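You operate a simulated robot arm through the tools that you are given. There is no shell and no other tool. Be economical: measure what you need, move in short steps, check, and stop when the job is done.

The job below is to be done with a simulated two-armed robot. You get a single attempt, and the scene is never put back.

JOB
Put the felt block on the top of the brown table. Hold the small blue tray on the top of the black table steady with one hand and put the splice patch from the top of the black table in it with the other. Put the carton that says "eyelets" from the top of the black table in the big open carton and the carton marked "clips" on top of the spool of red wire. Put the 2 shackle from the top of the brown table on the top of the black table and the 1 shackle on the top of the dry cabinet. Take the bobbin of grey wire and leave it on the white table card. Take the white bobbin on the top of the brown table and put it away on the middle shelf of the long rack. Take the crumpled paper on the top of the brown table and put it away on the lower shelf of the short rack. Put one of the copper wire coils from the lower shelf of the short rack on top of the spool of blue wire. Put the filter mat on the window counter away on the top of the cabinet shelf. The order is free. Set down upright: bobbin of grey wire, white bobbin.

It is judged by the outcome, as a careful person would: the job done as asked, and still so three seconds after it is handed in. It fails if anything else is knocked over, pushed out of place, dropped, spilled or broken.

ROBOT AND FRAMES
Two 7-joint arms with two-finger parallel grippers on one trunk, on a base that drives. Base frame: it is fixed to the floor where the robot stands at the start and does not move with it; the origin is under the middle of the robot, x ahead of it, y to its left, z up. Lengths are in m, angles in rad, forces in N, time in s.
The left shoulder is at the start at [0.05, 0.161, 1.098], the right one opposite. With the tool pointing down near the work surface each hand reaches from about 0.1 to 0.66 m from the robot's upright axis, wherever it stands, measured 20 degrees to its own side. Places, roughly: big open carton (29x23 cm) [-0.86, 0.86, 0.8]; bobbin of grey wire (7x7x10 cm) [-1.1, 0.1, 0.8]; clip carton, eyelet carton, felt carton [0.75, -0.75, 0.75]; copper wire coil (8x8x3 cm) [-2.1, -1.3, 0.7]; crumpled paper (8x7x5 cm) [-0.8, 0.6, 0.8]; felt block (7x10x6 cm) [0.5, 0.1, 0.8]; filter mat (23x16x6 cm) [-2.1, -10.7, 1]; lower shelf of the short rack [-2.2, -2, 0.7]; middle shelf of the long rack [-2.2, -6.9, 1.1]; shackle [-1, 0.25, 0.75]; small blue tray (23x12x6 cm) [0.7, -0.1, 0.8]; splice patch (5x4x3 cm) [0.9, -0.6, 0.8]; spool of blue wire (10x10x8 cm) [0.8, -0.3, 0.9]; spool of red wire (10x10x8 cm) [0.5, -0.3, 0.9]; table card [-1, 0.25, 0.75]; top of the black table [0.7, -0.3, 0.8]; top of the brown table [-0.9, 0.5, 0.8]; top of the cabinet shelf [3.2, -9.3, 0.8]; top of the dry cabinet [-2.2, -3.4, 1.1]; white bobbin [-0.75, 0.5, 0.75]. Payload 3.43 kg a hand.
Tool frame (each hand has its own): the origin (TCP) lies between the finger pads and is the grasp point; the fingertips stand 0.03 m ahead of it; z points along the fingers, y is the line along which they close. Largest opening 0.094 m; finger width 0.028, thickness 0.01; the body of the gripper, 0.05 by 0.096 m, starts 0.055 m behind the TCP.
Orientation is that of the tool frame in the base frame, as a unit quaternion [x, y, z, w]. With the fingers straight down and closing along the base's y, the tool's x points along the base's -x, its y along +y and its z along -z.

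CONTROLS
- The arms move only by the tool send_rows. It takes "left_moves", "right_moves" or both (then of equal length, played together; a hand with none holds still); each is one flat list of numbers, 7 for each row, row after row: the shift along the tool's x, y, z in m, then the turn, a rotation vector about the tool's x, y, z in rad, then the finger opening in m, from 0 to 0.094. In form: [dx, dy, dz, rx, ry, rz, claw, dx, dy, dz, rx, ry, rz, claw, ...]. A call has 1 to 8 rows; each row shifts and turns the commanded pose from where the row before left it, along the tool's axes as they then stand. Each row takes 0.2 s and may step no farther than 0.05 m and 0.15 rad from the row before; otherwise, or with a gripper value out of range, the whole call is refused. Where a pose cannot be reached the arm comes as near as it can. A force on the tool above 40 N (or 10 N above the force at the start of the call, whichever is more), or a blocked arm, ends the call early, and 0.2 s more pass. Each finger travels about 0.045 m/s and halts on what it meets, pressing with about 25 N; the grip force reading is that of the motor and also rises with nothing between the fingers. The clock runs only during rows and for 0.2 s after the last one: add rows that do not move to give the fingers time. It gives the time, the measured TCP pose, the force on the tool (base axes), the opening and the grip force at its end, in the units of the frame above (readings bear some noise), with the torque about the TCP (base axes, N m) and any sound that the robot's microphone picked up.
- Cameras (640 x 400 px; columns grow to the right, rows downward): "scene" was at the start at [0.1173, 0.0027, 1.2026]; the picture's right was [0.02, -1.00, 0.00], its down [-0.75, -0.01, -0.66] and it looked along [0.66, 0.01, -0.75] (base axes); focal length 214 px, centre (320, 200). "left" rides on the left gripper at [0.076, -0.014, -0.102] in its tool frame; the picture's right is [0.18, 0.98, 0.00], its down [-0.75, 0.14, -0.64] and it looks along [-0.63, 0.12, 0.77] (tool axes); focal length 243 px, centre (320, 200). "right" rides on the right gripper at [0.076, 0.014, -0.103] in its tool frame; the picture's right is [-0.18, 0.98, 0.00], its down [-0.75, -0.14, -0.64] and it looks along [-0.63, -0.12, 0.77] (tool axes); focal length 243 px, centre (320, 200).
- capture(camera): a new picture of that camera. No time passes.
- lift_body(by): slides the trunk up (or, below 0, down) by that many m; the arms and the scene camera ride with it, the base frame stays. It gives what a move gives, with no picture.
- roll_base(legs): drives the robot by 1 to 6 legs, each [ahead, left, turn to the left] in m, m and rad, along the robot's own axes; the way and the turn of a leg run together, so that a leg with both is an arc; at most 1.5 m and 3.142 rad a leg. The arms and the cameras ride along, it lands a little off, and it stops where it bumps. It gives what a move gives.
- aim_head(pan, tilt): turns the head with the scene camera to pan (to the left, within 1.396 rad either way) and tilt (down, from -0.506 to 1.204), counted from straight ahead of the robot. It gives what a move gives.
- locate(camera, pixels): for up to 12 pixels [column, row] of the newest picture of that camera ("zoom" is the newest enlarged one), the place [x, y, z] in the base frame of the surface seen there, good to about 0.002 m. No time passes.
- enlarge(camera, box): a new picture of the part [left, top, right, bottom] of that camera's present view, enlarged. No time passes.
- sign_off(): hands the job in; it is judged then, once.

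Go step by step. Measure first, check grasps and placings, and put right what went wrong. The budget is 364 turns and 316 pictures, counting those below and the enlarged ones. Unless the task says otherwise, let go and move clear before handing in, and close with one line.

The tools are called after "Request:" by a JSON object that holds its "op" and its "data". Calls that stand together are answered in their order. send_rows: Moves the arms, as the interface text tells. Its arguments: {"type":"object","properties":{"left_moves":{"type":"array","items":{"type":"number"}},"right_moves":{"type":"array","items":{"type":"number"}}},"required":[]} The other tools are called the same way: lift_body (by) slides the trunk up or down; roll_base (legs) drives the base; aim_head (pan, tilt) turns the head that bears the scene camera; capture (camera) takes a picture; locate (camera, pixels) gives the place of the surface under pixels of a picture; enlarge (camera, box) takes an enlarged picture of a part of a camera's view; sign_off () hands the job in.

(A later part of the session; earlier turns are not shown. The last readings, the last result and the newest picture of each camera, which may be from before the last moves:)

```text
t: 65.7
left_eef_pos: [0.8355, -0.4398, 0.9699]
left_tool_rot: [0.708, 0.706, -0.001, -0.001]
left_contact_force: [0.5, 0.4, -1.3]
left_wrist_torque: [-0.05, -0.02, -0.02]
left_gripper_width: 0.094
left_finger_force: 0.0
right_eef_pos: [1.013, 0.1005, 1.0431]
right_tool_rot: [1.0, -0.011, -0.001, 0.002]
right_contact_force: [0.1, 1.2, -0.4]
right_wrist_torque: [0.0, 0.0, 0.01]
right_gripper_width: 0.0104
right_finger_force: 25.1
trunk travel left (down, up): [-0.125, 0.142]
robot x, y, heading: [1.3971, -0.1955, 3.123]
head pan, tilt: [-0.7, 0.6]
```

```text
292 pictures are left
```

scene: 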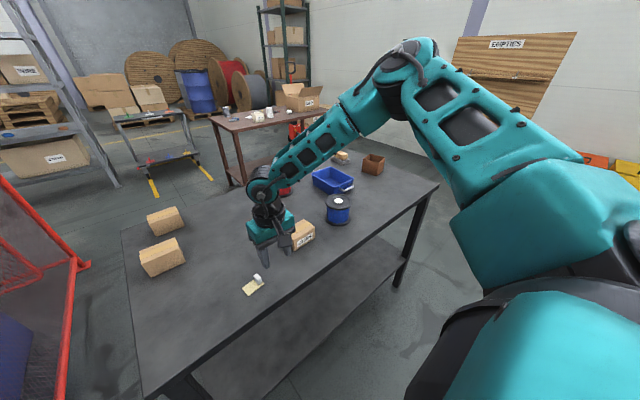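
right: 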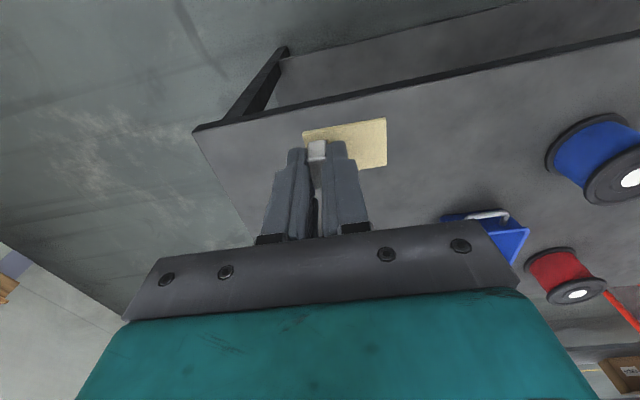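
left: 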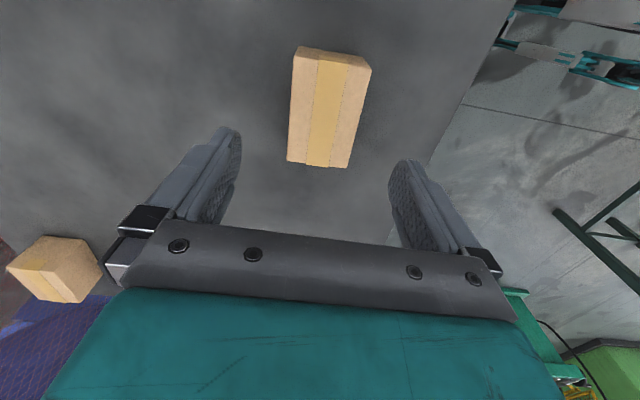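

The carton sits well between the fingers. I descend to 0.86 and close.

Request:
{"op": "send_rows", "data": {"left_moves": [-0.003, 0.002, 0.04, 0, 0, 0, 0.094, 0, 0, 0.04, 0, 0, 0, 0.094, 0, 0, 0.03, 0, 0, 0, 0.094, 0, 0, 0, 0, 0, 0, 0.06, 0, 0, 0, 0, 0, 0, 0.04, 0, 0, 0, 0, 0, 0, 0.03, 0, 0, 0, 0, 0, 0, 0.03]}}

Request:
{"op": "capture", "data": {"camera": "left"}}

```text
t: 67.3
left_eef_pos: [0.8388, -0.444, 0.8608]
left_tool_rot: [0.708, 0.706, 0.0, -0.001]
left_contact_force: [-0.3, -0.5, 0.9]
left_wrist_torque: [-0.04, 0.05, -0.01]
left_gripper_width: 0.0647
left_finger_force: 24.6
right_eef_pos: [1.0126, 0.0995, 1.0433]
right_tool_rot: [1.0, -0.011, -0.001, 0.002]
right_contact_force: [0.2, 0.2, -0.1]
right_wrist_torque: [0.0, -0.03, 0.01]
right_gripper_width: 0.0102
right_finger_force: 25.5
trunk travel left (down, up): [-0.125, 0.142]
robot x, y, heading: [1.3994, -0.1988, 3.124]
head pan, tilt: [-0.7, 0.6]
```

```text
291 pictures are left
```

left: 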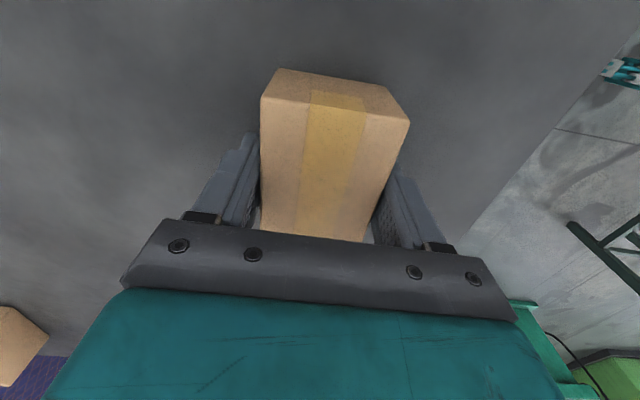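

The clips carton is held (6.5 cm). I lift both, retract, and drive around to the front of the table.

Request:
{"op": "send_rows", "data": {"left_moves": [0, 0, -0.04, 0, 0, 0, 0.03, 0, 0, -0.045, 0, 0, 0, 0.03, 0, 0, -0.045, 0, 0, 0, 0.03, 0, 0, -0.045, 0, 0, 0, 0.03, 0, 0.04, 0, 0, 0, 0, 0.03, 0, 0.04, 0, 0, 0, 0, 0.03, 0, 0.04, 0, 0, 0, 0, 0.03, 0, 0.0, 0, 0, 0, 0, 0.03]}}

Request:
{"op": "roll_base", "data": {"legs": [[0, -1.08, 0], [0, 0, 3.14], [-1.4, 0, 0], [0, -1.4, 0]]}}

Request:
{"op": "aim_head", "data": {"pan": 0.2, "tilt": 0.75}}

Request:
{"op": "capture", "data": {"camera": "scene"}}

```text
t: 69.1
left_eef_pos: [0.9598, -0.4432, 1.0365]
left_tool_rot: [0.708, 0.706, 0.0, 0.0]
left_contact_force: [-0.3, -0.5, -2.3]
left_wrist_torque: [-0.02, 0.0, -0.01]
left_gripper_width: 0.0645
left_finger_force: 24.9
right_eef_pos: [1.0111, 0.1013, 1.0435]
right_tool_rot: [1.0, -0.01, -0.001, 0.002]
right_contact_force: [-0.3, -1.2, -0.9]
right_wrist_torque: [0.01, -0.04, 0.0]
right_gripper_width: 0.0104
right_finger_force: 25.2
trunk travel left (down, up): [-0.125, 0.142]
robot x, y, heading: [1.3999, -0.1978, 3.124]
head pan, tilt: [-0.7, 0.6]
```

```text
t: 95.1
left_eef_pos: [0.4367, -0.251, 1.0355]
left_tool_rot: [-0.704, 0.71, 0.0, 0.0]
left_contact_force: [-0.2, 0.0, -3.1]
left_wrist_torque: [0.0, 0.01, -0.02]
left_gripper_width: 0.064
left_finger_force: 24.7
right_eef_pos: [0.382, -0.7948, 1.0444]
right_tool_rot: [0.012, 1.0, 0.001, 0.002]
right_contact_force: [-0.1, 0.3, 0.1]
right_wrist_torque: [0.01, 0.02, 0.01]
right_gripper_width: 0.0106
right_finger_force: 25.4
trunk travel left (down, up): [-0.125, 0.142]
robot x, y, heading: [-0.0033, -0.495, -0.023]
head pan, tilt: [-0.7, 0.6]
```

```text
t: 96.3
left_eef_pos: [0.436, -0.2508, 1.0358]
left_tool_rot: [-0.704, 0.71, 0.0, 0.0]
left_contact_force: [0.6, -0.2, -2.0]
left_wrist_torque: [0.01, 0.03, -0.01]
left_gripper_width: 0.0642
left_finger_force: 24.6
right_eef_pos: [0.3811, -0.7952, 1.0442]
right_tool_rot: [0.013, 1.0, 0.002, 0.001]
right_contact_force: [0.4, -0.1, 0.2]
right_wrist_torque: [-0.04, 0.01, -0.03]
right_gripper_width: 0.0104
right_finger_force: 25.3
trunk travel left (down, up): [-0.125, 0.142]
robot x, y, heading: [-0.0025, -0.4922, -0.024]
head pan, tilt: [0.201, 0.75]
```

```text
290 pictures are left
```

scene: 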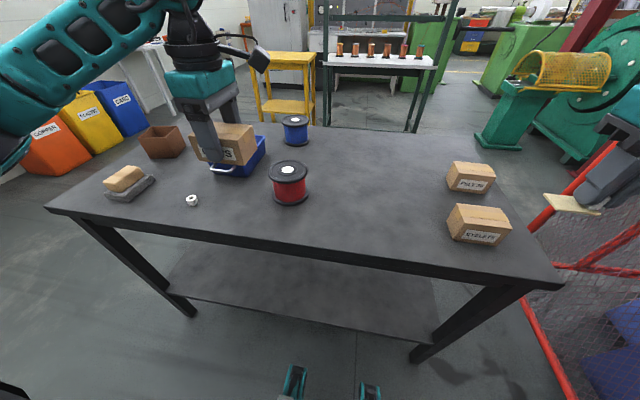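

Carton is held in the left hand (240,145). I re-measure the red spool's top at (288,170).

Request:
{"op": "locate", "data": {"camera": "scene", "pixels": [[288, 170], [272, 172], [304, 171], [287, 163], [287, 180], [256, 160], [225, 170], [225, 182], [150, 185], [120, 178]]}}

Request:
{"op": "send_rows", "data": {"left_moves": [0.018, -0.024, 0, 0, 0, 0, 0.03, 0.018, -0.024, 0, 0, 0, 0, 0.03, 0.018, -0.024, 0, 0, 0, 0, 0.03, 0.018, -0.024, 0, 0, 0, 0, 0.03, 0, 0, 0, 0, 0, 0, 0.03]}}

Request:
{"op": "capture", "data": {"camera": "left"}}

```text
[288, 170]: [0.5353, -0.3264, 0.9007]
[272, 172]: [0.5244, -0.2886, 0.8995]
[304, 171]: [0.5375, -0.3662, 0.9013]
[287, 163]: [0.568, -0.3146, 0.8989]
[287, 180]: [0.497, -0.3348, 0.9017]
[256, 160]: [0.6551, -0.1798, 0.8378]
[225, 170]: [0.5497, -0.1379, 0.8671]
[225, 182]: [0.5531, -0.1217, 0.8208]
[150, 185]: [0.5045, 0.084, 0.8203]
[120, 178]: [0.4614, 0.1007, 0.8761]
```

```text
t: 97.5
left_eef_pos: [0.5313, -0.3234, 1.0354]
left_tool_rot: [-0.704, 0.71, 0.0, 0.0]
left_contact_force: [-0.2, 0.6, -2.7]
left_wrist_torque: [0.01, -0.02, 0.0]
left_gripper_width: 0.0642
left_finger_force: 24.7
right_eef_pos: [0.3819, -0.7955, 1.0442]
right_tool_rot: [0.012, 1.0, 0.002, 0.002]
right_contact_force: [-0.1, 0.0, 0.4]
right_wrist_torque: [0.02, 0.0, -0.01]
right_gripper_width: 0.0103
right_finger_force: 24.9
trunk travel left (down, up): [-0.125, 0.142]
robot x, y, heading: [-0.0051, -0.4919, -0.023]
head pan, tilt: [0.201, 0.75]
```

```text
289 pictures are left
```

left: 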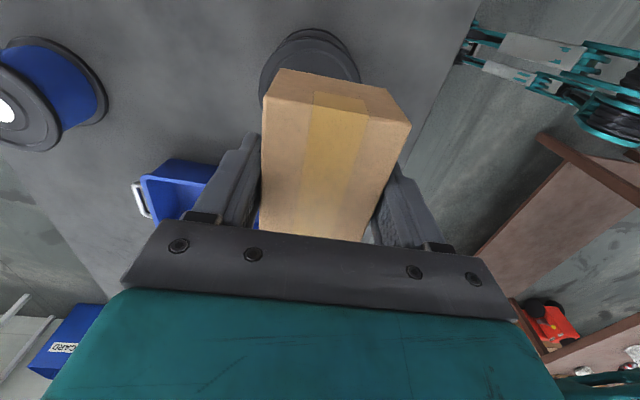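

I lower the carton onto the spool to z≈0.944.

Request:
{"op": "send_rows", "data": {"left_moves": [0.003, -0.003, 0.03, 0, 0, 0, 0.03, 0, 0, 0.03, 0, 0, 0, 0.03, 0, 0, 0.02, 0, 0, 0, 0.03, 0, 0, 0.01, 0, 0, 0, 0.03, 0, 0, 0, 0, 0, 0, 0.03]}}

Request:
{"op": "aim_head", "data": {"pan": 0.2, "tilt": 0.751}}

Request:
{"op": "enlarge", "data": {"camera": "scene", "box": [200, 80, 400, 210]}}

```text
t: 98.7
left_eef_pos: [0.5346, -0.3272, 0.9447]
left_tool_rot: [-0.705, 0.71, 0.0, 0.0]
left_contact_force: [0.3, 0.5, -2.8]
left_wrist_torque: [0.01, -0.02, 0.01]
left_gripper_width: 0.064
left_finger_force: 24.9
right_eef_pos: [0.382, -0.7963, 1.0429]
right_tool_rot: [0.013, 1.0, 0.002, 0.002]
right_contact_force: [0.5, 0.3, -1.0]
right_wrist_torque: [0.0, 0.0, 0.0]
right_gripper_width: 0.0104
right_finger_force: 25.0
trunk travel left (down, up): [-0.125, 0.142]
robot x, y, heading: [-0.0002, -0.4932, -0.026]
head pan, tilt: [0.201, 0.75]
```

```text
t: 99.3
left_eef_pos: [0.5339, -0.3262, 0.9453]
left_tool_rot: [-0.704, 0.71, 0.0, 0.0]
left_contact_force: [-0.4, -0.1, -2.8]
left_wrist_torque: [-0.01, 0.0, -0.02]
left_gripper_width: 0.0641
left_finger_force: 25.1
right_eef_pos: [0.3806, -0.7946, 1.0434]
right_tool_rot: [0.013, 1.0, 0.002, 0.002]
right_contact_force: [-0.2, 0.3, -0.2]
right_wrist_torque: [-0.02, -0.01, 0.05]
right_gripper_width: 0.0105
right_finger_force: 25.4
trunk travel left (down, up): [-0.125, 0.142]
robot x, y, heading: [-0.0056, -0.4907, -0.018]
head pan, tilt: [0.201, 0.75]
```

```text
3.08 times, centred on (300, 145) of scene
```

zoom: 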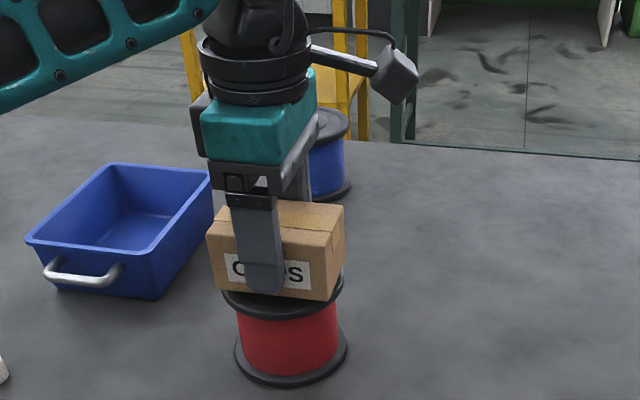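

The carton is nearly on the flange. I lower in 1.5 mm steps until the force changes.

Request:
{"op": "send_rows", "data": {"left_moves": [0, 0, 0.0015, 0, 0, 0, 0.03, 0, 0, 0.0015, 0, 0, 0, 0.03, 0, 0, 0, 0, 0, 0, 0.03]}}

```text
t: 100.1
left_eef_pos: [0.534, -0.3262, 0.9421]
left_tool_rot: [-0.704, 0.71, 0.0, 0.001]
left_contact_force: [0.2, -0.4, -3.4]
left_wrist_torque: [-0.01, 0.0, 0.0]
left_gripper_width: 0.0642
left_finger_force: 24.8
right_eef_pos: [0.3821, -0.7953, 1.0438]
right_tool_rot: [0.013, 1.0, 0.001, 0.002]
right_contact_force: [-0.9, -0.6, 0.1]
right_wrist_torque: [-0.01, -0.01, 0.03]
right_gripper_width: 0.0105
right_finger_force: 25.0
trunk travel left (down, up): [-0.125, 0.142]
robot x, y, heading: [-0.0069, -0.4911, -0.02]
head pan, tilt: [0.201, 0.75]
```

Request:
{"op": "send_rows", "data": {"left_moves": [0, 0, 0.0015, 0, 0, 0, 0.03, 0, 0, 0.0015, 0, 0, 0, 0.03, 0, 0, 0, 0, 0, 0, 0.03]}}

```text
t: 100.9
left_eef_pos: [0.5338, -0.3272, 0.941]
left_tool_rot: [-0.704, 0.71, 0.0, 0.0]
left_contact_force: [1.3, 0.3, 0.4]
left_wrist_torque: [0.11, 0.03, -0.04]
left_gripper_width: 0.0641
left_finger_force: 24.9
right_eef_pos: [0.3815, -0.7945, 1.044]
right_tool_rot: [0.013, 1.0, 0.002, 0.002]
right_contact_force: [0.6, 0.7, -0.2]
right_wrist_torque: [-0.03, -0.02, 0.01]
right_gripper_width: 0.0107
right_finger_force: 25.0
trunk travel left (down, up): [-0.125, 0.142]
robot x, y, heading: [-0.0059, -0.4932, -0.022]
head pan, tilt: [0.201, 0.75]
```

The force rose, so the carton touches. I open and rise.

Request:
{"op": "send_rows", "data": {"left_moves": [0, 0, 0, 0, 0, 0, 0.07, 0, 0, 0, 0, 0, 0, 0.09, 0, 0, 0, 0, 0, 0, 0.09, 0, 0, -0.03, 0, 0, 0, 0.09, 0, 0, -0.045, 0, 0, 0, 0.09, 0, 0, -0.045, 0, 0, 0, 0.09]}}

Request:
{"op": "enlarge", "data": {"camera": "scene", "box": [200, 80, 400, 210]}}

```text
t: 102.3
left_eef_pos: [0.5339, -0.3266, 1.0603]
left_tool_rot: [-0.704, 0.71, 0.0, 0.0]
left_contact_force: [0.0, 0.0, 0.0]
left_wrist_torque: [0.03, 0.01, 0.02]
left_gripper_width: 0.0899
left_finger_force: 0.0
right_eef_pos: [0.3805, -0.7942, 1.0431]
right_tool_rot: [0.013, 1.0, 0.001, 0.002]
right_contact_force: [0.3, 0.9, 0.1]
right_wrist_torque: [-0.01, 0.01, 0.02]
right_gripper_width: 0.0102
right_finger_force: 25.2
trunk travel left (down, up): [-0.125, 0.142]
robot x, y, heading: [-0.0044, -0.495, -0.027]
head pan, tilt: [0.201, 0.75]
```

```text
3.08 times, centred on (300, 145) of scene
```

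zoom: 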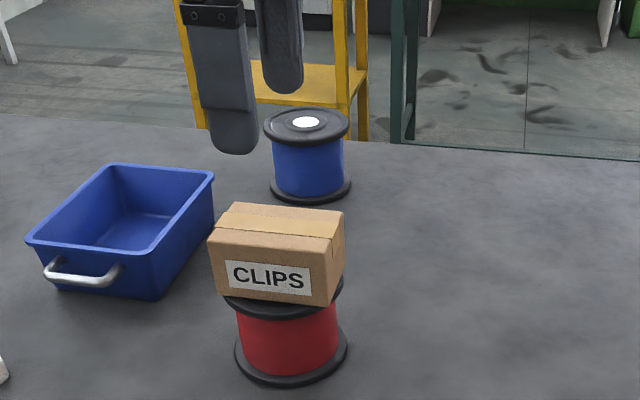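

The clips carton rests on the red spool. Now I measure the tray: handle at (85,270), rim corners in the zoom.

Request:
{"op": "locate", "data": {"camera": "zoom", "pixels": [[28, 240], [156, 248], [213, 173], [109, 165], [60, 277], [85, 279], [118, 268], [140, 220], [110, 235], [70, 205], [185, 208]]}}

```text
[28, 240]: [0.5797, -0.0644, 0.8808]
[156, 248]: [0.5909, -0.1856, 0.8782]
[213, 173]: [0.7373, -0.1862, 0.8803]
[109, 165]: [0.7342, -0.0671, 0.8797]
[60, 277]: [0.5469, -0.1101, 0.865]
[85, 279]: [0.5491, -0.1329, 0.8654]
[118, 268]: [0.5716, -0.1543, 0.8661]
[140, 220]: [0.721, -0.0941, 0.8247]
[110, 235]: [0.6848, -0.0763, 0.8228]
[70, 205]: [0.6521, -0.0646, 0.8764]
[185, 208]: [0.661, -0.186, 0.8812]
```

Tray rim: x 0.58–0.737, y -0.064…-0.186, z 0.88. I raise the hands, turn the left tool back to closing along y, roll 0.43 m left, and lower the trunk for inward reach.

Request:
{"op": "send_rows", "data": {"left_moves": [0, 0, -0.04, 0, 0, 0.15, 0.094, 0, 0, -0.04, 0, 0, 0.15, 0.094, 0, 0, 0, 0, 0, 0.15, 0.094, 0, 0, 0, 0, 0, 0.15, 0.094, 0, 0, 0, 0, 0, 0.15, 0.094, 0, 0, 0, 0, 0, 0.15, 0.094, 0, 0, 0, 0, 0, 0.15, 0.094, 0, 0, 0, 0, 0, 0.15, 0.094], "right_moves": [0, 0, -0.04, 0, 0, 0, 0, 0, 0, -0.04, 0, 0, 0, 0, 0, 0, -0.02, 0, 0, 0, 0, 0, 0, 0, 0, 0, 0, 0, 0, 0, 0, 0, 0, 0, 0, 0, 0, 0, 0, 0, 0, 0, 0, 0, 0, 0, 0, 0, 0, 0, 0, 0, 0, 0, 0, 0]}}

Request:
{"op": "roll_base", "data": {"legs": [[0, 0.43, 0.02]]}}

Request:
{"op": "send_rows", "data": {"left_moves": [0, 0, 0, 0, 0, 0.15, 0.094, 0, 0, 0, 0, 0, 0.15, 0.094, 0, 0, 0, 0, 0, 0.07, 0.094]}}

Request:
{"op": "lift_body", "data": {"by": -0.12}}

Request:
{"op": "aim_head", "data": {"pan": 0.0, "tilt": 0.75}}

Request:
{"op": "capture", "data": {"camera": "scene"}}

```text
t: 104.1
left_eef_pos: [0.5346, -0.327, 1.1412]
left_tool_rot: [-0.18, 0.984, 0.0, 0.0]
left_contact_force: [0.2, 0.0, -0.3]
left_wrist_torque: [0.0, -0.03, 0.01]
left_gripper_width: 0.094
left_finger_force: 0.1
right_eef_pos: [0.3823, -0.7953, 1.1441]
right_tool_rot: [0.013, 1.0, 0.001, 0.002]
right_contact_force: [0.1, 0.2, -0.2]
right_wrist_torque: [0.02, 0.03, 0.01]
right_gripper_width: 0.0102
right_finger_force: 25.1
trunk travel left (down, up): [-0.125, 0.142]
robot x, y, heading: [-0.0058, -0.4933, -0.024]
head pan, tilt: [0.201, 0.75]
```

```text
t: 106.8
left_eef_pos: [0.5396, 0.1115, 1.1398]
left_tool_rot: [-0.19, 0.982, 0.0, 0.0]
left_contact_force: [-0.3, -0.2, -0.3]
left_wrist_torque: [0.04, -0.02, -0.02]
left_gripper_width: 0.0937
left_finger_force: 0.0
right_eef_pos: [0.393, -0.3581, 1.1442]
right_tool_rot: [0.004, 1.0, 0.002, 0.002]
right_contact_force: [0.3, -0.3, -0.1]
right_wrist_torque: [-0.06, 0.02, -0.04]
right_gripper_width: 0.0104
right_finger_force: 25.3
trunk travel left (down, up): [-0.125, 0.142]
robot x, y, heading: [0.0026, -0.0671, -0.005]
head pan, tilt: [0.201, 0.75]
```

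```text
t: 107.6
left_eef_pos: [0.5391, 0.1123, 1.1402]
left_tool_rot: [-0.005, 1.0, -0.001, 0.0]
left_contact_force: [1.1, -0.2, -0.3]
left_wrist_torque: [-0.01, 0.0, 0.02]
left_gripper_width: 0.0941
left_finger_force: 0.0
right_eef_pos: [0.3929, -0.3595, 1.1429]
right_tool_rot: [0.004, 1.0, 0.001, 0.001]
right_contact_force: [-0.7, 1.1, -0.5]
right_wrist_torque: [0.01, -0.02, -0.02]
right_gripper_width: 0.0101
right_finger_force: 25.2
trunk travel left (down, up): [-0.125, 0.142]
robot x, y, heading: [0.0024, -0.0653, -0.002]
head pan, tilt: [0.201, 0.75]
```

```text
t: 109.1
left_eef_pos: [0.5381, 0.1127, 1.0202]
left_tool_rot: [-0.005, 1.0, 0.0, 0.0]
left_contact_force: [-0.5, -0.5, 0.9]
left_wrist_torque: [-0.02, -0.03, 0.0]
left_gripper_width: 0.0942
left_finger_force: 0.1
right_eef_pos: [0.3933, -0.3597, 1.024]
right_tool_rot: [0.005, 1.0, 0.002, 0.001]
right_contact_force: [0.3, -0.7, 0.1]
right_wrist_torque: [-0.02, 0.02, -0.02]
right_gripper_width: 0.0104
right_finger_force: 25.0
trunk travel left (down, up): [-0.005, 0.262]
robot x, y, heading: [0.0053, -0.0655, -0.006]
head pan, tilt: [0.201, 0.75]
```

```text
t: 109.8
left_eef_pos: [0.5378, 0.1121, 1.0213]
left_tool_rot: [-0.006, 1.0, 0.0, 0.0]
left_contact_force: [0.5, 0.4, 0.0]
left_wrist_torque: [0.0, 0.01, -0.01]
left_gripper_width: 0.0942
left_finger_force: 0.1
right_eef_pos: [0.3923, -0.3592, 1.023]
right_tool_rot: [0.004, 1.0, 0.002, 0.002]
right_contact_force: [-0.4, -0.7, -0.2]
right_wrist_torque: [0.0, 0.02, 0.0]
right_gripper_width: 0.0105
right_finger_force: 24.9
trunk travel left (down, up): [-0.005, 0.262]
robot x, y, heading: [0.0052, -0.0655, -0.006]
head pan, tilt: [0.0, 0.75]
```

```text
286 pictures are left
```

scene: 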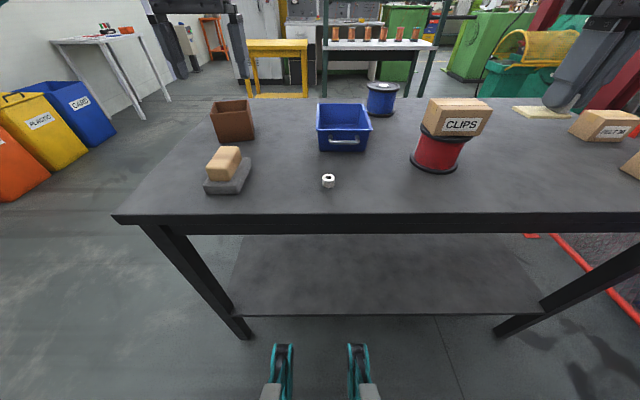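

I bring the left hand over the tray's left wall (0.65,-0.064), at height first.

Request:
{"op": "send_rows", "data": {"left_moves": [-0.022, -0.035, 0, 0, 0, 0, 0.05, -0.022, -0.035, 0, 0, 0, 0, 0.05, -0.022, -0.035, 0, 0, 0, 0, 0.05, -0.022, -0.035, 0, 0, 0, 0, 0.05, -0.022, -0.036, 0, 0, 0, 0, 0.05, 0, 0, 0.04, 0, 0, 0, 0.05, 0, 0, 0, 0, 0, 0, 0.05]}}

Request:
{"op": "capture", "data": {"camera": "left"}}

```text
t: 111.4
left_eef_pos: [0.596, -0.0239, 0.9657]
left_tool_rot: [-0.004, 1.0, 0.0, -0.001]
left_contact_force: [-0.3, -0.9, 0.5]
left_wrist_torque: [0.0, -0.04, 0.0]
left_gripper_width: 0.0498
left_finger_force: 0.2
left hand out of reach, approached as far as the arm can: row 3, 4, 5, 6
right_eef_pos: [0.3933, -0.3594, 1.0244]
right_tool_rot: [0.005, 1.0, 0.002, 0.002]
right_contact_force: [-0.4, 0.0, -0.5]
right_wrist_torque: [-0.02, 0.0, 0.03]
right_gripper_width: 0.0103
right_finger_force: 24.4
trunk travel left (down, up): [-0.005, 0.262]
robot x, y, heading: [0.0066, -0.0654, -0.009]
head pan, tilt: [0.0, 0.75]
```

```text
285 pictures are left
```

left: 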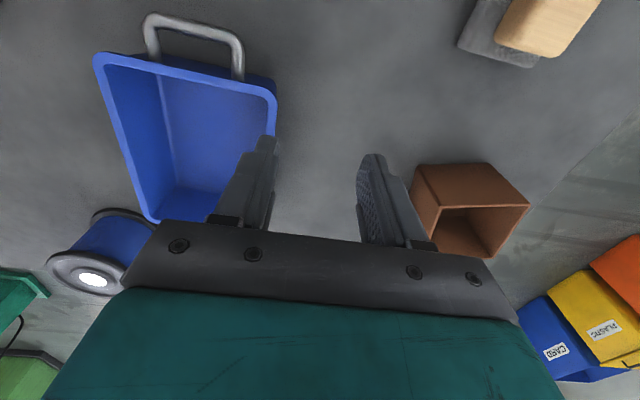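

Limited at (0.596,-0.024). I check how far the base front reaches (teal parts at (283,348),(356,348)) to see whether I can roll nearer.

Request:
{"op": "locate", "data": {"camera": "scene", "pixels": [[283, 346], [356, 346], [283, 356], [400, 310], [300, 218]]}}

```text
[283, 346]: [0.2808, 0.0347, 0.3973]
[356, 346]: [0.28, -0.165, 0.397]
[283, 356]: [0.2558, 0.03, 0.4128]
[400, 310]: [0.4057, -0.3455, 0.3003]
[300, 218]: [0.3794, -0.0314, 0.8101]
```

The base front stands 0.275 m ahead of its axis, so I can advance 0.065 m safely. I then place the left hand over the wall at (0.62,-0.064).

Request:
{"op": "send_rows", "data": {"left_moves": [0.03, 0, -0.04, 0, 0, 0, 0.05, 0.03, 0, 0, 0, 0, 0, 0.05]}}

Request:
{"op": "roll_base", "data": {"legs": [[0.065, 0, 0]]}}

Request:
{"op": "send_rows", "data": {"left_moves": [-0.02, -0.02, 0, 0, 0, 0, 0.05, 0, -0.02, 0.02, 0, 0, 0, 0.05, 0, 0, 0.04, 0, 0, 0, 0.05, 0, 0, 0, 0, 0, 0, 0.05]}}

Request:
{"op": "capture", "data": {"camera": "left"}}

```text
t: 112.0
left_eef_pos: [0.5718, -0.0338, 1.0182]
left_tool_rot: [-0.005, 1.0, -0.001, -0.001]
left_contact_force: [-0.5, 0.3, -1.0]
left_wrist_torque: [-0.01, 0.02, -0.03]
left_gripper_width: 0.0499
left_finger_force: 0.2
left hand out of reach, approached as far as the arm can: row 1, 2
right_eef_pos: [0.3936, -0.3599, 1.023]
right_tool_rot: [0.004, 1.0, 0.002, 0.001]
right_contact_force: [0.4, 1.1, 0.3]
right_wrist_torque: [0.03, -0.01, 0.0]
right_gripper_width: 0.0105
right_finger_force: 25.3
trunk travel left (down, up): [-0.005, 0.262]
robot x, y, heading: [0.0014, -0.0629, -0.004]
head pan, tilt: [0.0, 0.75]
```

```text
t: 113.0
left_eef_pos: [0.6359, -0.0351, 1.0184]
left_tool_rot: [-0.005, 1.0, 0.0, -0.001]
left_contact_force: [0.1, 0.8, -0.5]
left_wrist_torque: [0.01, 0.03, 0.03]
left_gripper_width: 0.0502
left_finger_force: 0.0
right_eef_pos: [0.4583, -0.36, 1.0233]
right_tool_rot: [0.004, 1.0, 0.002, 0.001]
right_contact_force: [0.5, -0.5, -0.2]
right_wrist_torque: [-0.01, 0.01, 0.02]
right_gripper_width: 0.0103
right_finger_force: 25.5
trunk travel left (down, up): [-0.005, 0.262]
robot x, y, heading: [0.0689, -0.061, -0.004]
head pan, tilt: [0.0, 0.75]
```

```text
t: 114.0
left_eef_pos: [0.6378, -0.0601, 0.956]
left_tool_rot: [0.001, 1.0, 0.01, -0.021]
left_contact_force: [-0.4, 0.4, 0.1]
left_wrist_torque: [-0.01, 0.02, -0.01]
left_gripper_width: 0.0501
left_finger_force: 0.0
left hand out of reach, approached as far as the arm can: row 1, 3
right_eef_pos: [0.458, -0.3596, 1.023]
right_tool_rot: [0.004, 1.0, 0.001, 0.002]
right_contact_force: [0.4, 1.4, -0.4]
right_wrist_torque: [0.01, 0.03, 0.0]
right_gripper_width: 0.0107
right_finger_force: 24.5
trunk travel left (down, up): [-0.005, 0.262]
robot x, y, heading: [0.0685, -0.0625, -0.009]
head pan, tilt: [0.0, 0.75]
```

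```text
284 pictures are left
```

left: 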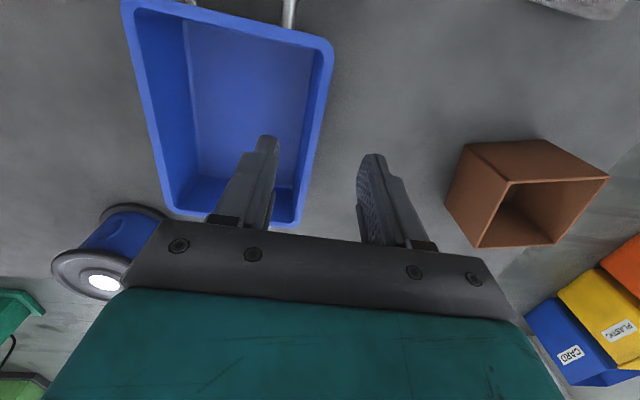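

The wall at (320,90) passes between the fingers. I descend to z≈0.888, easing back in x.

Request:
{"op": "send_rows", "data": {"left_moves": [0.01, -0.002, 0.02, 0, 0, 0, 0.05, 0.01, -0.002, 0.02, 0, 0, 0, 0.05, 0, 0, 0.015, 0, 0, 0, 0.05, 0, 0, 0, 0, 0, 0, 0.05]}}

Request:
{"op": "capture", "data": {"camera": "left"}}

```text
t: 115.0
left_eef_pos: [0.6158, -0.0626, 0.9001]
left_tool_rot: [-0.006, 1.0, 0.001, 0.0]
left_contact_force: [0.3, -0.1, -0.1]
left_wrist_torque: [0.01, -0.01, 0.02]
left_gripper_width: 0.0498
left_finger_force: 0.0
right_eef_pos: [0.4571, -0.3595, 1.0244]
right_tool_rot: [0.004, 1.0, 0.002, 0.001]
right_contact_force: [-0.1, 0.3, 0.1]
right_wrist_torque: [-0.02, 0.02, 0.01]
right_gripper_width: 0.0102
right_finger_force: 25.1
trunk travel left (down, up): [-0.005, 0.262]
robot x, y, heading: [0.0662, -0.0655, -0.008]
head pan, tilt: [0.0, 0.75]
```

```text
283 pictures are left
```

left: 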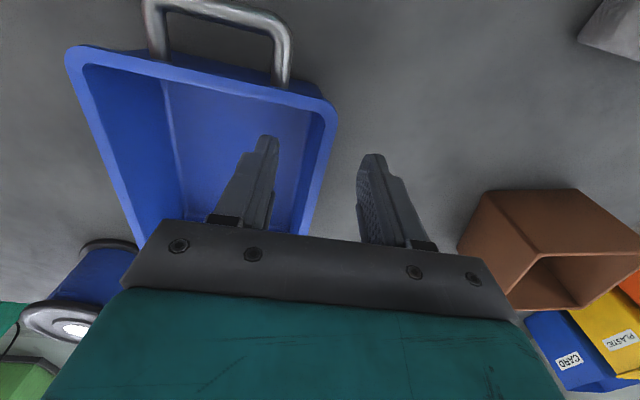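

The wall is centred. I lower 14 mm and close gently.

Request:
{"op": "send_rows", "data": {"left_moves": [0, 0, 0.014, 0, 0, 0, 0.05, 0, 0, 0, 0, 0, 0, 0.03, 0, 0, 0, 0, 0, 0, 0.015, 0, 0, 0, 0, 0, 0, 0.0, 0, 0, 0, 0, 0, 0, 0]}}

Request:
{"op": "capture", "data": {"camera": "left"}}

Request:
{"op": "capture", "data": {"camera": "scene"}}

```text
t: 116.2
left_eef_pos: [0.6144, -0.0632, 0.8871]
left_tool_rot: [-0.006, 1.0, -0.001, 0.0]
left_contact_force: [-0.2, -2.2, 3.1]
left_wrist_torque: [-0.59, 0.09, 0.0]
left_gripper_width: 0.0038
left_finger_force: 25.4
right_eef_pos: [0.4574, -0.3599, 1.0239]
right_tool_rot: [0.003, 1.0, 0.001, 0.002]
right_contact_force: [-0.5, 0.8, 0.8]
right_wrist_torque: [0.01, 0.0, 0.01]
right_gripper_width: 0.0105
right_finger_force: 25.2
trunk travel left (down, up): [-0.005, 0.262]
robot x, y, heading: [0.0665, -0.0658, -0.005]
head pan, tilt: [0.0, 0.75]
```

```text
282 pictures are left
```

left: 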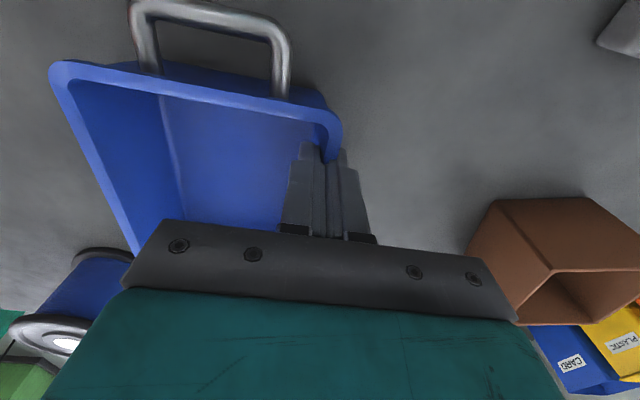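

```text
281 pictures are left
```

scene: 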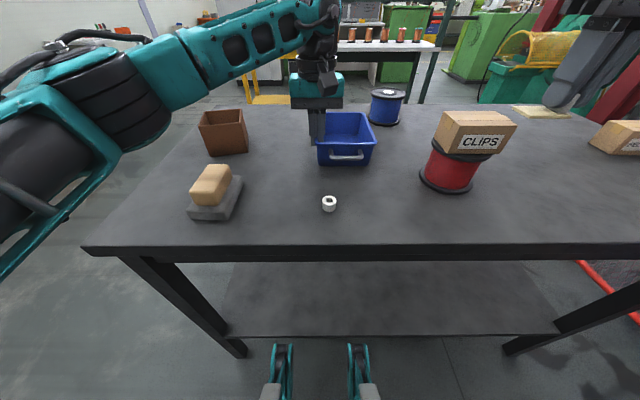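

The tray's wall is held. To leave more room for the right hand I regrip nearer the front corner (x≈0.598), and start carrying the patch over meanwhile afterwards.

Request:
{"op": "send_rows", "data": {"left_moves": [0, 0, 0, 0, 0, 0, 0.03, 0, 0, 0, 0, 0, 0, 0.03, 0.016, 0, 0, 0, 0, 0, 0.03, 0, 0, 0, 0, 0, 0, 0.0, 0, 0, 0, 0, 0, 0, 0.0, 0, 0, 0, 0, 0, 0, 0], "right_moves": [0, 0, -0.03, 0, 0, -0.1, 0, -0.02, 0.04, 0, 0, 0, -0.1, 0, -0.03, 0.035, 0, 0, 0, 0, 0, -0.03, 0.035, 0, 0, 0, 0, 0, -0.03, 0.03, 0, 0, 0, 0, 0, 0, 0, 0, 0, 0, 0, 0]}}

Request:
{"op": "capture", "data": {"camera": "scene"}}

```text
t: 117.6
left_eef_pos: [0.599, -0.0627, 0.8883]
left_tool_rot: [-0.005, 1.0, -0.001, 0.0]
left_contact_force: [0.7, 0.2, 4.9]
left_wrist_torque: [-0.61, 0.23, -0.07]
left_gripper_width: 0.0035
left_finger_force: 24.6
right_eef_pos: [0.5163, -0.2369, 1.0417]
right_tool_rot: [-0.095, 0.995, 0.002, 0.001]
right_contact_force: [0.9, -0.1, 0.4]
right_wrist_torque: [-0.02, 0.02, 0.0]
right_gripper_width: 0.0103
right_finger_force: 24.7
right hand out of reach, approached as far as the arm can: row 4, 5
trunk travel left (down, up): [-0.005, 0.262]
robot x, y, heading: [0.0698, -0.0619, -0.008]
head pan, tilt: [0.0, 0.75]
```

```text
280 pictures are left
```

scene: 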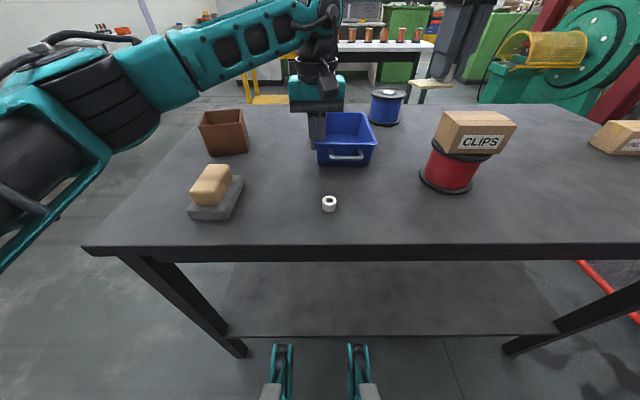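

The right hand is limited inward. I test whether a small inward yaw (+0.2) relieves it.

Request:
{"op": "send_rows", "data": {"right_moves": [0, 0, 0, 0, 0, 0.14, 0, 0, 0, 0, 0, 0, 0.14, 0, -0.02, 0.02, 0, 0, 0, 0.12, 0, -0.02, 0.02, 0, 0, 0, 0, 0, 0, 0.02, 0, 0, 0, 0, 0]}}

```text
t: 118.8
left_eef_pos: [0.6004, -0.0628, 0.887]
left_tool_rot: [-0.005, 1.0, 0.0, 0.0]
left_contact_force: [-0.2, 0.6, 5.8]
left_wrist_torque: [-0.63, 0.28, -0.08]
left_gripper_width: 0.0034
left_finger_force: 24.7
right_eef_pos: [0.5186, -0.2352, 1.0377]
right_tool_rot: [0.105, 0.994, 0.003, 0.001]
right_contact_force: [0.4, 0.3, -0.2]
right_wrist_torque: [0.02, -0.04, 0.0]
right_gripper_width: 0.0103
right_finger_force: 24.8
right hand out of reach, approached as far as the arm can: row 3, 4, 5
trunk travel left (down, up): [-0.005, 0.262]
robot x, y, heading: [0.0677, -0.0668, -0.009]
head pan, tilt: [0.0, 0.75]
```

Yaw doesn't matter, so it is an arm posture limit. I look at the right arm's posture.

Request:
{"op": "aim_head", "data": {"pan": -0.8, "tilt": 0.4}}

Request:
{"op": "capture", "data": {"camera": "scene"}}

Request:
{"op": "aim_head", "data": {"pan": 0.8, "tilt": 0.4}}

Request:
{"op": "capture", "data": {"camera": "scene"}}

```text
t: 119.9
left_eef_pos: [0.5989, -0.0627, 0.8866]
left_tool_rot: [-0.005, 1.0, 0.0, -0.001]
left_contact_force: [-0.7, -0.5, 4.5]
left_wrist_torque: [-0.61, 0.24, -0.05]
left_gripper_width: 0.0035
left_finger_force: 24.6
right_eef_pos: [0.5195, -0.235, 1.0375]
right_tool_rot: [0.103, 0.995, 0.002, 0.002]
right_contact_force: [-0.2, -0.3, 0.1]
right_wrist_torque: [-0.02, 0.01, 0.01]
right_gripper_width: 0.0102
right_finger_force: 25.4
trunk travel left (down, up): [-0.005, 0.262]
robot x, y, heading: [0.0689, -0.065, -0.006]
head pan, tilt: [-0.799, 0.4]
```

```text
279 pictures are left
```

scene: 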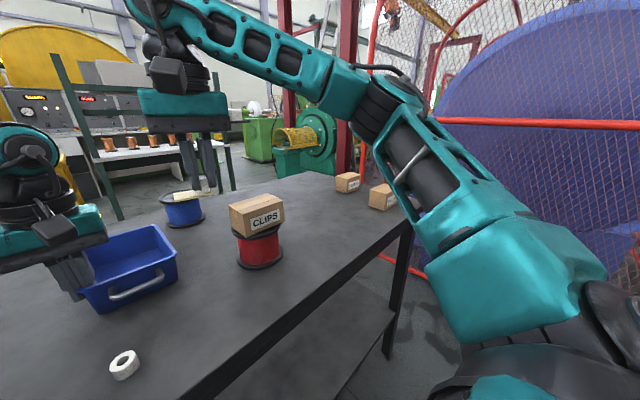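

```text
t: 121.6
left_eef_pos: [0.5993, -0.063, 0.8883]
left_tool_rot: [-0.005, 1.0, 0.0, 0.0]
left_contact_force: [-0.9, -1.2, 4.5]
left_wrist_torque: [-0.65, 0.06, -0.09]
left_gripper_width: 0.0031
left_finger_force: 25.3
right_eef_pos: [0.5185, -0.2346, 1.0381]
right_tool_rot: [0.104, 0.995, 0.002, 0.002]
right_contact_force: [-0.1, 0.1, 0.0]
right_wrist_torque: [0.02, -0.03, 0.02]
right_gripper_width: 0.0102
right_finger_force: 24.9
trunk travel left (down, up): [-0.005, 0.262]
robot x, y, heading: [0.0667, -0.0671, -0.006]
head pan, tilt: [0.799, 0.4]
```

```text
278 pictures are left
```

scene: 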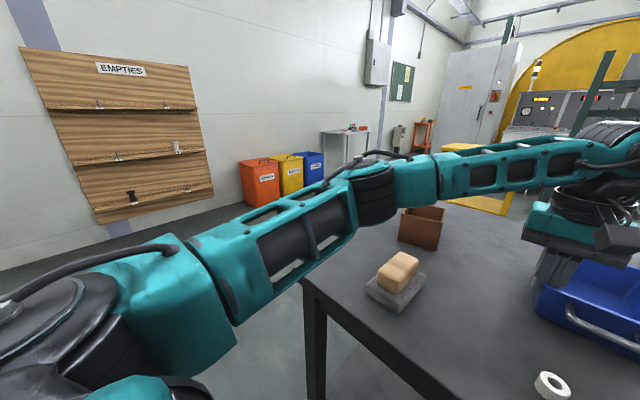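

The right arm's wrist is above its shoulder; lower may be better. I back off to x≈0.44, lower to z≈0.94 (patch bottom above the rim), then go inward/forward.

Request:
{"op": "send_rows", "data": {"right_moves": [0.04, -0.01, 0, 0, 0, -0.1, 0, 0.04, 0, 0, 0, 0, -0.1, 0, 0, 0, 0.05, 0, 0, 0, 0, 0, 0, 0.045, 0, 0, 0, 0, -0.01, 0.03, 0, 0, 0, 0, 0, -0.03, 0.03, 0, 0, 0, 0, 0, -0.04, 0.0, 0, 0, 0, 0, 0, 0, 0, 0, 0, 0, 0, 0]}}

```text
t: 123.4
left_eef_pos: [0.6006, -0.0634, 0.8873]
left_tool_rot: [-0.005, 1.0, 0.0, 0.001]
left_contact_force: [1.6, -0.1, 3.8]
left_wrist_torque: [-0.61, -0.08, 0.14]
left_gripper_width: 0.0036
left_finger_force: 25.2
right_eef_pos: [0.4906, -0.1835, 0.9425]
right_tool_rot: [0.005, 1.0, 0.002, 0.002]
right_contact_force: [-0.5, -0.1, 0.3]
right_wrist_torque: [0.02, 0.02, 0.0]
right_gripper_width: 0.0102
right_finger_force: 25.0
right hand out of reach, approached as far as the arm can: row 6, 7
trunk travel left (down, up): [-0.005, 0.262]
robot x, y, heading: [0.069, -0.068, -0.002]
head pan, tilt: [0.799, 0.4]
```

Still limited when bent. The left arm got there by extending first, so I do the same: raise, swing out to y≈-0.36, extend forward to x≈0.64, then sweep inward.

Request:
{"op": "send_rows", "data": {"right_moves": [0.03, 0, -0.04, 0, 0, 0, 0, 0.02, -0.03, -0.035, 0, 0, 0, 0, 0, -0.048, 0, 0, 0, 0, 0, 0, -0.048, 0, 0, 0, 0, 0, 0, -0.048, 0, 0, 0, 0, 0, -0.045, 0, 0, 0, 0, 0, 0, -0.048, 0, 0, 0, 0, 0, 0, -0.048, 0, 0, 0, 0, 0, 0]}}

Request:
{"op": "send_rows", "data": {"right_moves": [-0.045, 0, 0, 0, 0, 0, 0, -0.04, 0, 0, 0, 0, 0, 0, -0.02, 0.03, 0, 0, 0, 0, 0, 0, 0.04, 0, 0, 0, 0, 0, 0, 0.04, 0, 0, 0, 0, 0, 0, 0.04, 0, 0, 0, 0, 0, 0, 0, 0, 0, 0, 0, 0]}}

```text
refused: row 2 steps farther than a row can; nothing moved
```

```text
t: 125.0
left_eef_pos: [0.5973, -0.0629, 0.8871]
left_tool_rot: [-0.005, 1.0, 0.0, -0.001]
left_contact_force: [1.6, 0.3, 4.4]
left_wrist_torque: [-0.65, -0.03, 0.11]
left_gripper_width: 0.0033
left_finger_force: 24.7
right_eef_pos: [0.5132, -0.1982, 0.9544]
right_tool_rot: [0.004, 1.0, 0.002, 0.001]
right_contact_force: [0.0, -0.6, -0.3]
right_wrist_torque: [-0.02, 0.04, 0.0]
right_gripper_width: 0.0107
right_finger_force: 25.3
right hand out of reach, approached as far as the arm can: row 1, 2, 3, 4, 5, 6
trunk travel left (down, up): [-0.005, 0.262]
robot x, y, heading: [0.068, -0.0666, -0.01]
head pan, tilt: [0.799, 0.4]
```

The first call was refused and the second only nudged the hand (to (0.513,-0.198,0.954)), no contact. I redo the retreat with legal steps.

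Request:
{"op": "send_rows", "data": {"right_moves": [0.03, 0, -0.035, 0, 0, 0, 0, 0.03, 0, -0.035, 0, 0, 0, 0, 0, -0.045, 0, 0, 0, 0, 0, 0, -0.045, 0, 0, 0, 0, 0, 0, -0.045, 0, 0, 0, 0, 0, 0, -0.045, 0, 0, 0, 0, 0, -0.045, 0, 0, 0, 0, 0, 0, -0.045, 0, 0, 0, 0, 0, 0]}}

```text
t: 126.8
left_eef_pos: [0.5986, -0.0626, 0.8876]
left_tool_rot: [-0.005, 1.0, 0.0, -0.001]
left_contact_force: [1.1, 0.4, 4.2]
left_wrist_torque: [-0.61, 0.12, 0.13]
left_gripper_width: 0.0037
left_finger_force: 25.0
right_eef_pos: [0.5423, -0.3801, 1.0226]
right_tool_rot: [0.003, 1.0, 0.002, 0.002]
right_contact_force: [0.6, -1.1, 0.1]
right_wrist_torque: [-0.01, 0.0, -0.01]
right_gripper_width: 0.0104
right_finger_force: 24.4
trunk travel left (down, up): [-0.005, 0.262]
robot x, y, heading: [0.0666, -0.0658, -0.006]
head pan, tilt: [0.799, 0.4]
```

Now (0.542,-0.380,1.023). I extend forward to x≈0.65 and sweep inward.

Request:
{"op": "send_rows", "data": {"right_moves": [-0.04, 0, 0, 0, 0, 0, 0, -0.04, 0, 0, 0, 0, 0, 0, -0.03, 0.02, 0, 0, 0, 0, 0, 0, 0.04, 0, 0, 0, 0, 0, 0, 0.04, 0, 0, 0, 0, 0, 0, 0.03, 0, 0, 0, 0, 0, 0, 0, 0, 0, 0, 0, 0]}}

```text
t: 128.4
left_eef_pos: [0.5991, -0.0621, 0.8868]
left_tool_rot: [-0.005, 1.0, 0.0, -0.001]
left_contact_force: [-0.1, 0.6, 4.5]
left_wrist_torque: [-0.6, 0.26, 0.0]
left_gripper_width: 0.0037
left_finger_force: 25.0
right_eef_pos: [0.5958, -0.3211, 1.0164]
right_tool_rot: [0.004, 1.0, 0.002, 0.002]
right_contact_force: [0.1, 0.5, -0.4]
right_wrist_torque: [-0.02, 0.01, -0.01]
right_gripper_width: 0.0102
right_finger_force: 25.5
right hand out of reach, approached as far as the arm can: row 2, 3, 4, 5, 6
trunk travel left (down, up): [-0.005, 0.262]
robot x, y, heading: [0.0671, -0.0659, -0.009]
head pan, tilt: [0.799, 0.4]
```

The right arm's bend is at its limit with the tool straight down. I pitch its fingers forward 0.6 rad (about tool y) to bring the wrist back, then try inward again.

Request:
{"op": "send_rows", "data": {"right_moves": [0, 0, 0, 0, -0.15, 0, 0, 0, 0, 0, 0, -0.15, 0, 0, 0, 0, 0, 0, -0.15, 0, 0, 0, 0, 0, 0, -0.15, 0, 0, 0, 0.04, 0, 0, 0, 0, 0, 0, 0.04, 0, 0, 0, 0, 0, 0, 0.04, 0, 0, 0, 0, 0, 0, 0, 0, 0, 0, 0, 0]}}

```text
t: 130.2
left_eef_pos: [0.5996, -0.0624, 0.8863]
left_tool_rot: [-0.005, 1.0, 0.001, -0.001]
left_contact_force: [0.4, -0.3, 5.0]
left_wrist_torque: [-0.64, -0.08, 0.14]
left_gripper_width: 0.0035
left_finger_force: 25.4
right_eef_pos: [0.5982, -0.2002, 1.0186]
right_tool_rot: [0.004, 0.955, 0.001, 0.297]
right_contact_force: [0.7, 0.3, 0.8]
right_wrist_torque: [-0.01, 0.0, 0.02]
right_gripper_width: 0.0105
right_finger_force: 24.9
trunk travel left (down, up): [-0.005, 0.262]
robot x, y, heading: [0.07, -0.0672, -0.008]
head pan, tilt: [0.799, 0.4]
```

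Pitching works: the hand is at (0.598,-0.200,1.019). I go on to about (0.69,-0.155) keeping height; tool axes are pitched, so I combine x and z steps.

Request:
{"op": "send_rows", "data": {"right_moves": [-0.025, 0.015, 0.017, 0, 0, 0, 0, -0.025, 0.015, 0.017, 0, 0, 0, 0, -0.025, 0.015, 0.017, 0, 0, 0, 0, 0, 0, 0, 0, 0, 0, 0]}}

Request:
{"op": "aim_head", "data": {"pan": 0.0, "tilt": 0.6}}

Request:
{"op": "capture", "data": {"camera": "scene"}}

```text
t: 131.2
left_eef_pos: [0.5999, -0.0629, 0.8871]
left_tool_rot: [-0.006, 1.0, 0.0, 0.0]
left_contact_force: [0.8, 0.6, 4.8]
left_wrist_torque: [-0.64, 0.12, 0.13]
left_gripper_width: 0.0034
left_finger_force: 25.2
right_eef_pos: [0.6244, -0.2073, 1.0062]
right_tool_rot: [0.005, 0.955, 0.001, 0.296]
right_contact_force: [-1.0, 0.1, -0.7]
right_wrist_torque: [-0.01, 0.0, -0.01]
right_gripper_width: 0.0103
right_finger_force: 25.1
right hand out of reach, approached as far as the arm can: row 1, 2, 3
trunk travel left (down, up): [-0.005, 0.262]
robot x, y, heading: [0.0713, -0.0645, -0.007]
head pan, tilt: [0.799, 0.4]
```

```text
t: 132.3
left_eef_pos: [0.5998, -0.0633, 0.8866]
left_tool_rot: [-0.006, 1.0, 0.0, 0.0]
left_contact_force: [1.3, 0.6, 4.5]
left_wrist_torque: [-0.62, 0.01, 0.1]
left_gripper_width: 0.0035
left_finger_force: 25.4
right_eef_pos: [0.6237, -0.2077, 1.0062]
right_tool_rot: [0.005, 0.955, 0.001, 0.297]
right_contact_force: [0.8, 0.3, -0.2]
right_wrist_torque: [-0.02, -0.02, -0.05]
right_gripper_width: 0.0105
right_finger_force: 25.7
trunk travel left (down, up): [-0.005, 0.262]
robot x, y, heading: [0.0676, -0.0653, -0.007]
head pan, tilt: [0.0, 0.6]
```

```text
277 pictures are left
```

scene: 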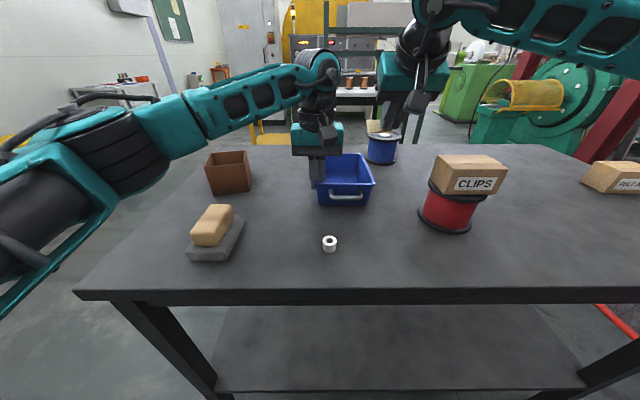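

The limit is forward reach at this height; I lower to about 0.935 (rim is 0.88) and then try inward and forward.

Request:
{"op": "send_rows", "data": {"right_moves": [0.0198, 0, 0.0289, 0, 0, 0, 0, 0.0198, 0, 0.0289, 0, 0, 0, 0, 0, 0.03, 0, 0, 0, 0, 0, -0.0165, 0.02, 0.0113, 0, 0, 0, 0, -0.0248, 0, 0.017, 0, 0, 0, 0, 0, 0, 0, 0, 0, 0, 0]}}

Request:
{"op": "capture", "data": {"camera": "scene"}}

Request:
{"op": "capture", "data": {"camera": "right"}}

```text
t: 133.7
left_eef_pos: [0.6, -0.0631, 0.888]
left_tool_rot: [-0.005, 1.0, 0.0, -0.001]
left_contact_force: [0.5, 0.7, 5.4]
left_wrist_torque: [-0.59, 0.01, 0.15]
left_gripper_width: 0.0036
left_finger_force: 25.3
right_eef_pos: [0.6398, -0.2054, 0.9346]
right_tool_rot: [0.004, 0.955, 0.001, 0.297]
right_contact_force: [-0.8, 0.5, 0.6]
right_wrist_torque: [0.01, -0.04, -0.02]
right_gripper_width: 0.0102
right_finger_force: 25.1
right hand out of reach, approached as far as the arm can: row 3, 4, 5
trunk travel left (down, up): [-0.005, 0.262]
robot x, y, heading: [0.0703, -0.0643, -0.008]
head pan, tilt: [0.0, 0.6]
```

```text
276 pictures are left
```

scene: 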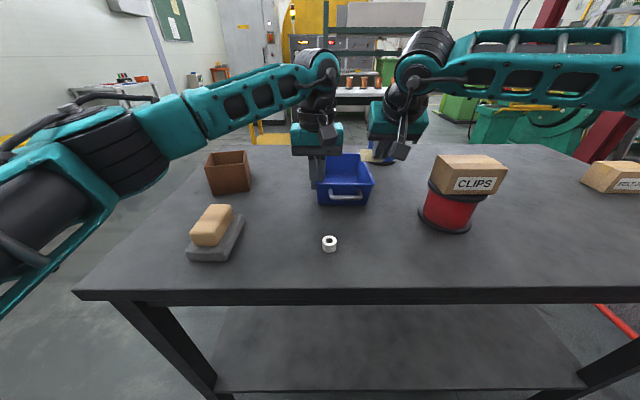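

```text
275 pictures are left
```

right: 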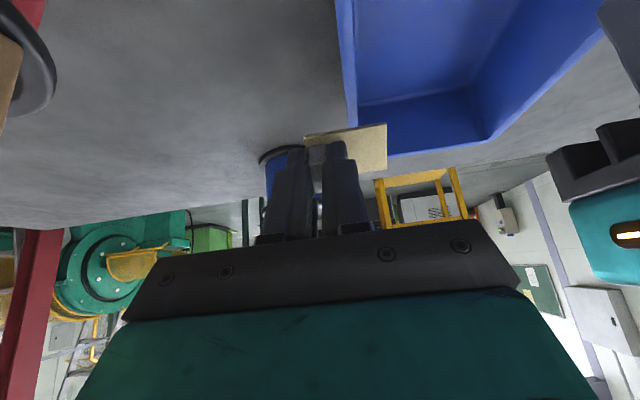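

The inward limit is about 0.14 m from the axis. I release the tray, shift the base 0.095 m left and 0.03 m forward, and regrip; the left arm copes better inward.

Request:
{"op": "send_rows", "data": {"left_moves": [0, 0, 0, 0, 0, 0, 0.03, 0, 0, 0, 0, 0, 0, 0.05, 0, 0, -0.03, 0, 0, 0, 0.05, 0, 0, -0.04, 0, 0, 0, 0.05, 0, 0, -0.02, 0, 0, 0, 0.05], "right_moves": [-0.0198, 0, -0.0289, 0, 0, 0, 0, -0.0198, 0, -0.0289, 0, 0, 0, 0, 0.0248, -0.02, -0.017, 0, 0, 0, 0, 0.0248, -0.02, -0.017, 0, 0, 0, 0, 0, -0.03, 0, 0, 0, 0, 0]}}

Request:
{"op": "roll_base", "data": {"legs": [[0.03, 0.095, 0.0]]}}

Request:
{"op": "capture", "data": {"camera": "left"}}

```text
t: 134.9
left_eef_pos: [0.5983, -0.0639, 0.9778]
left_tool_rot: [-0.004, 1.0, 0.0, -0.001]
left_contact_force: [-1.6, -0.2, -1.3]
left_wrist_torque: [-0.01, 0.0, -0.01]
left_gripper_width: 0.0499
left_finger_force: 0.1
right_eef_pos: [0.5771, -0.2879, 1.0066]
right_tool_rot: [0.004, 0.955, 0.0, 0.297]
right_contact_force: [0.4, -0.3, -0.3]
right_wrist_torque: [0.0, 0.03, -0.05]
right_gripper_width: 0.0101
right_finger_force: 25.0
right hand out of reach, approached as far as the arm can: row 1, 2
trunk travel left (down, up): [-0.005, 0.262]
robot x, y, heading: [0.0691, -0.0693, -0.005]
head pan, tilt: [0.0, 0.6]
```

```text
t: 136.2
left_eef_pos: [0.6045, 0.0305, 0.9778]
left_tool_rot: [-0.004, 1.0, 0.0, -0.001]
left_contact_force: [-0.5, -0.5, 0.6]
left_wrist_torque: [0.02, -0.01, 0.01]
left_gripper_width: 0.0499
left_finger_force: 0.0
right_eef_pos: [0.5835, -0.1949, 1.0059]
right_tool_rot: [0.006, 0.955, -0.001, 0.297]
right_contact_force: [0.5, -0.1, -0.6]
right_wrist_torque: [0.0, -0.01, 0.03]
right_gripper_width: 0.0102
right_finger_force: 25.1
trunk travel left (down, up): [-0.005, 0.262]
robot x, y, heading: [0.0726, 0.032, -0.011]
head pan, tilt: [0.0, 0.6]
stopped in leg 1: the robot was blocked; the commanded pose is now the measured one
```

```text
274 pictures are left
```

left: 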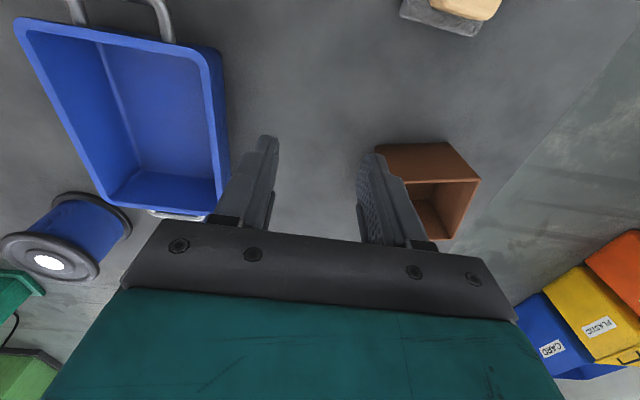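

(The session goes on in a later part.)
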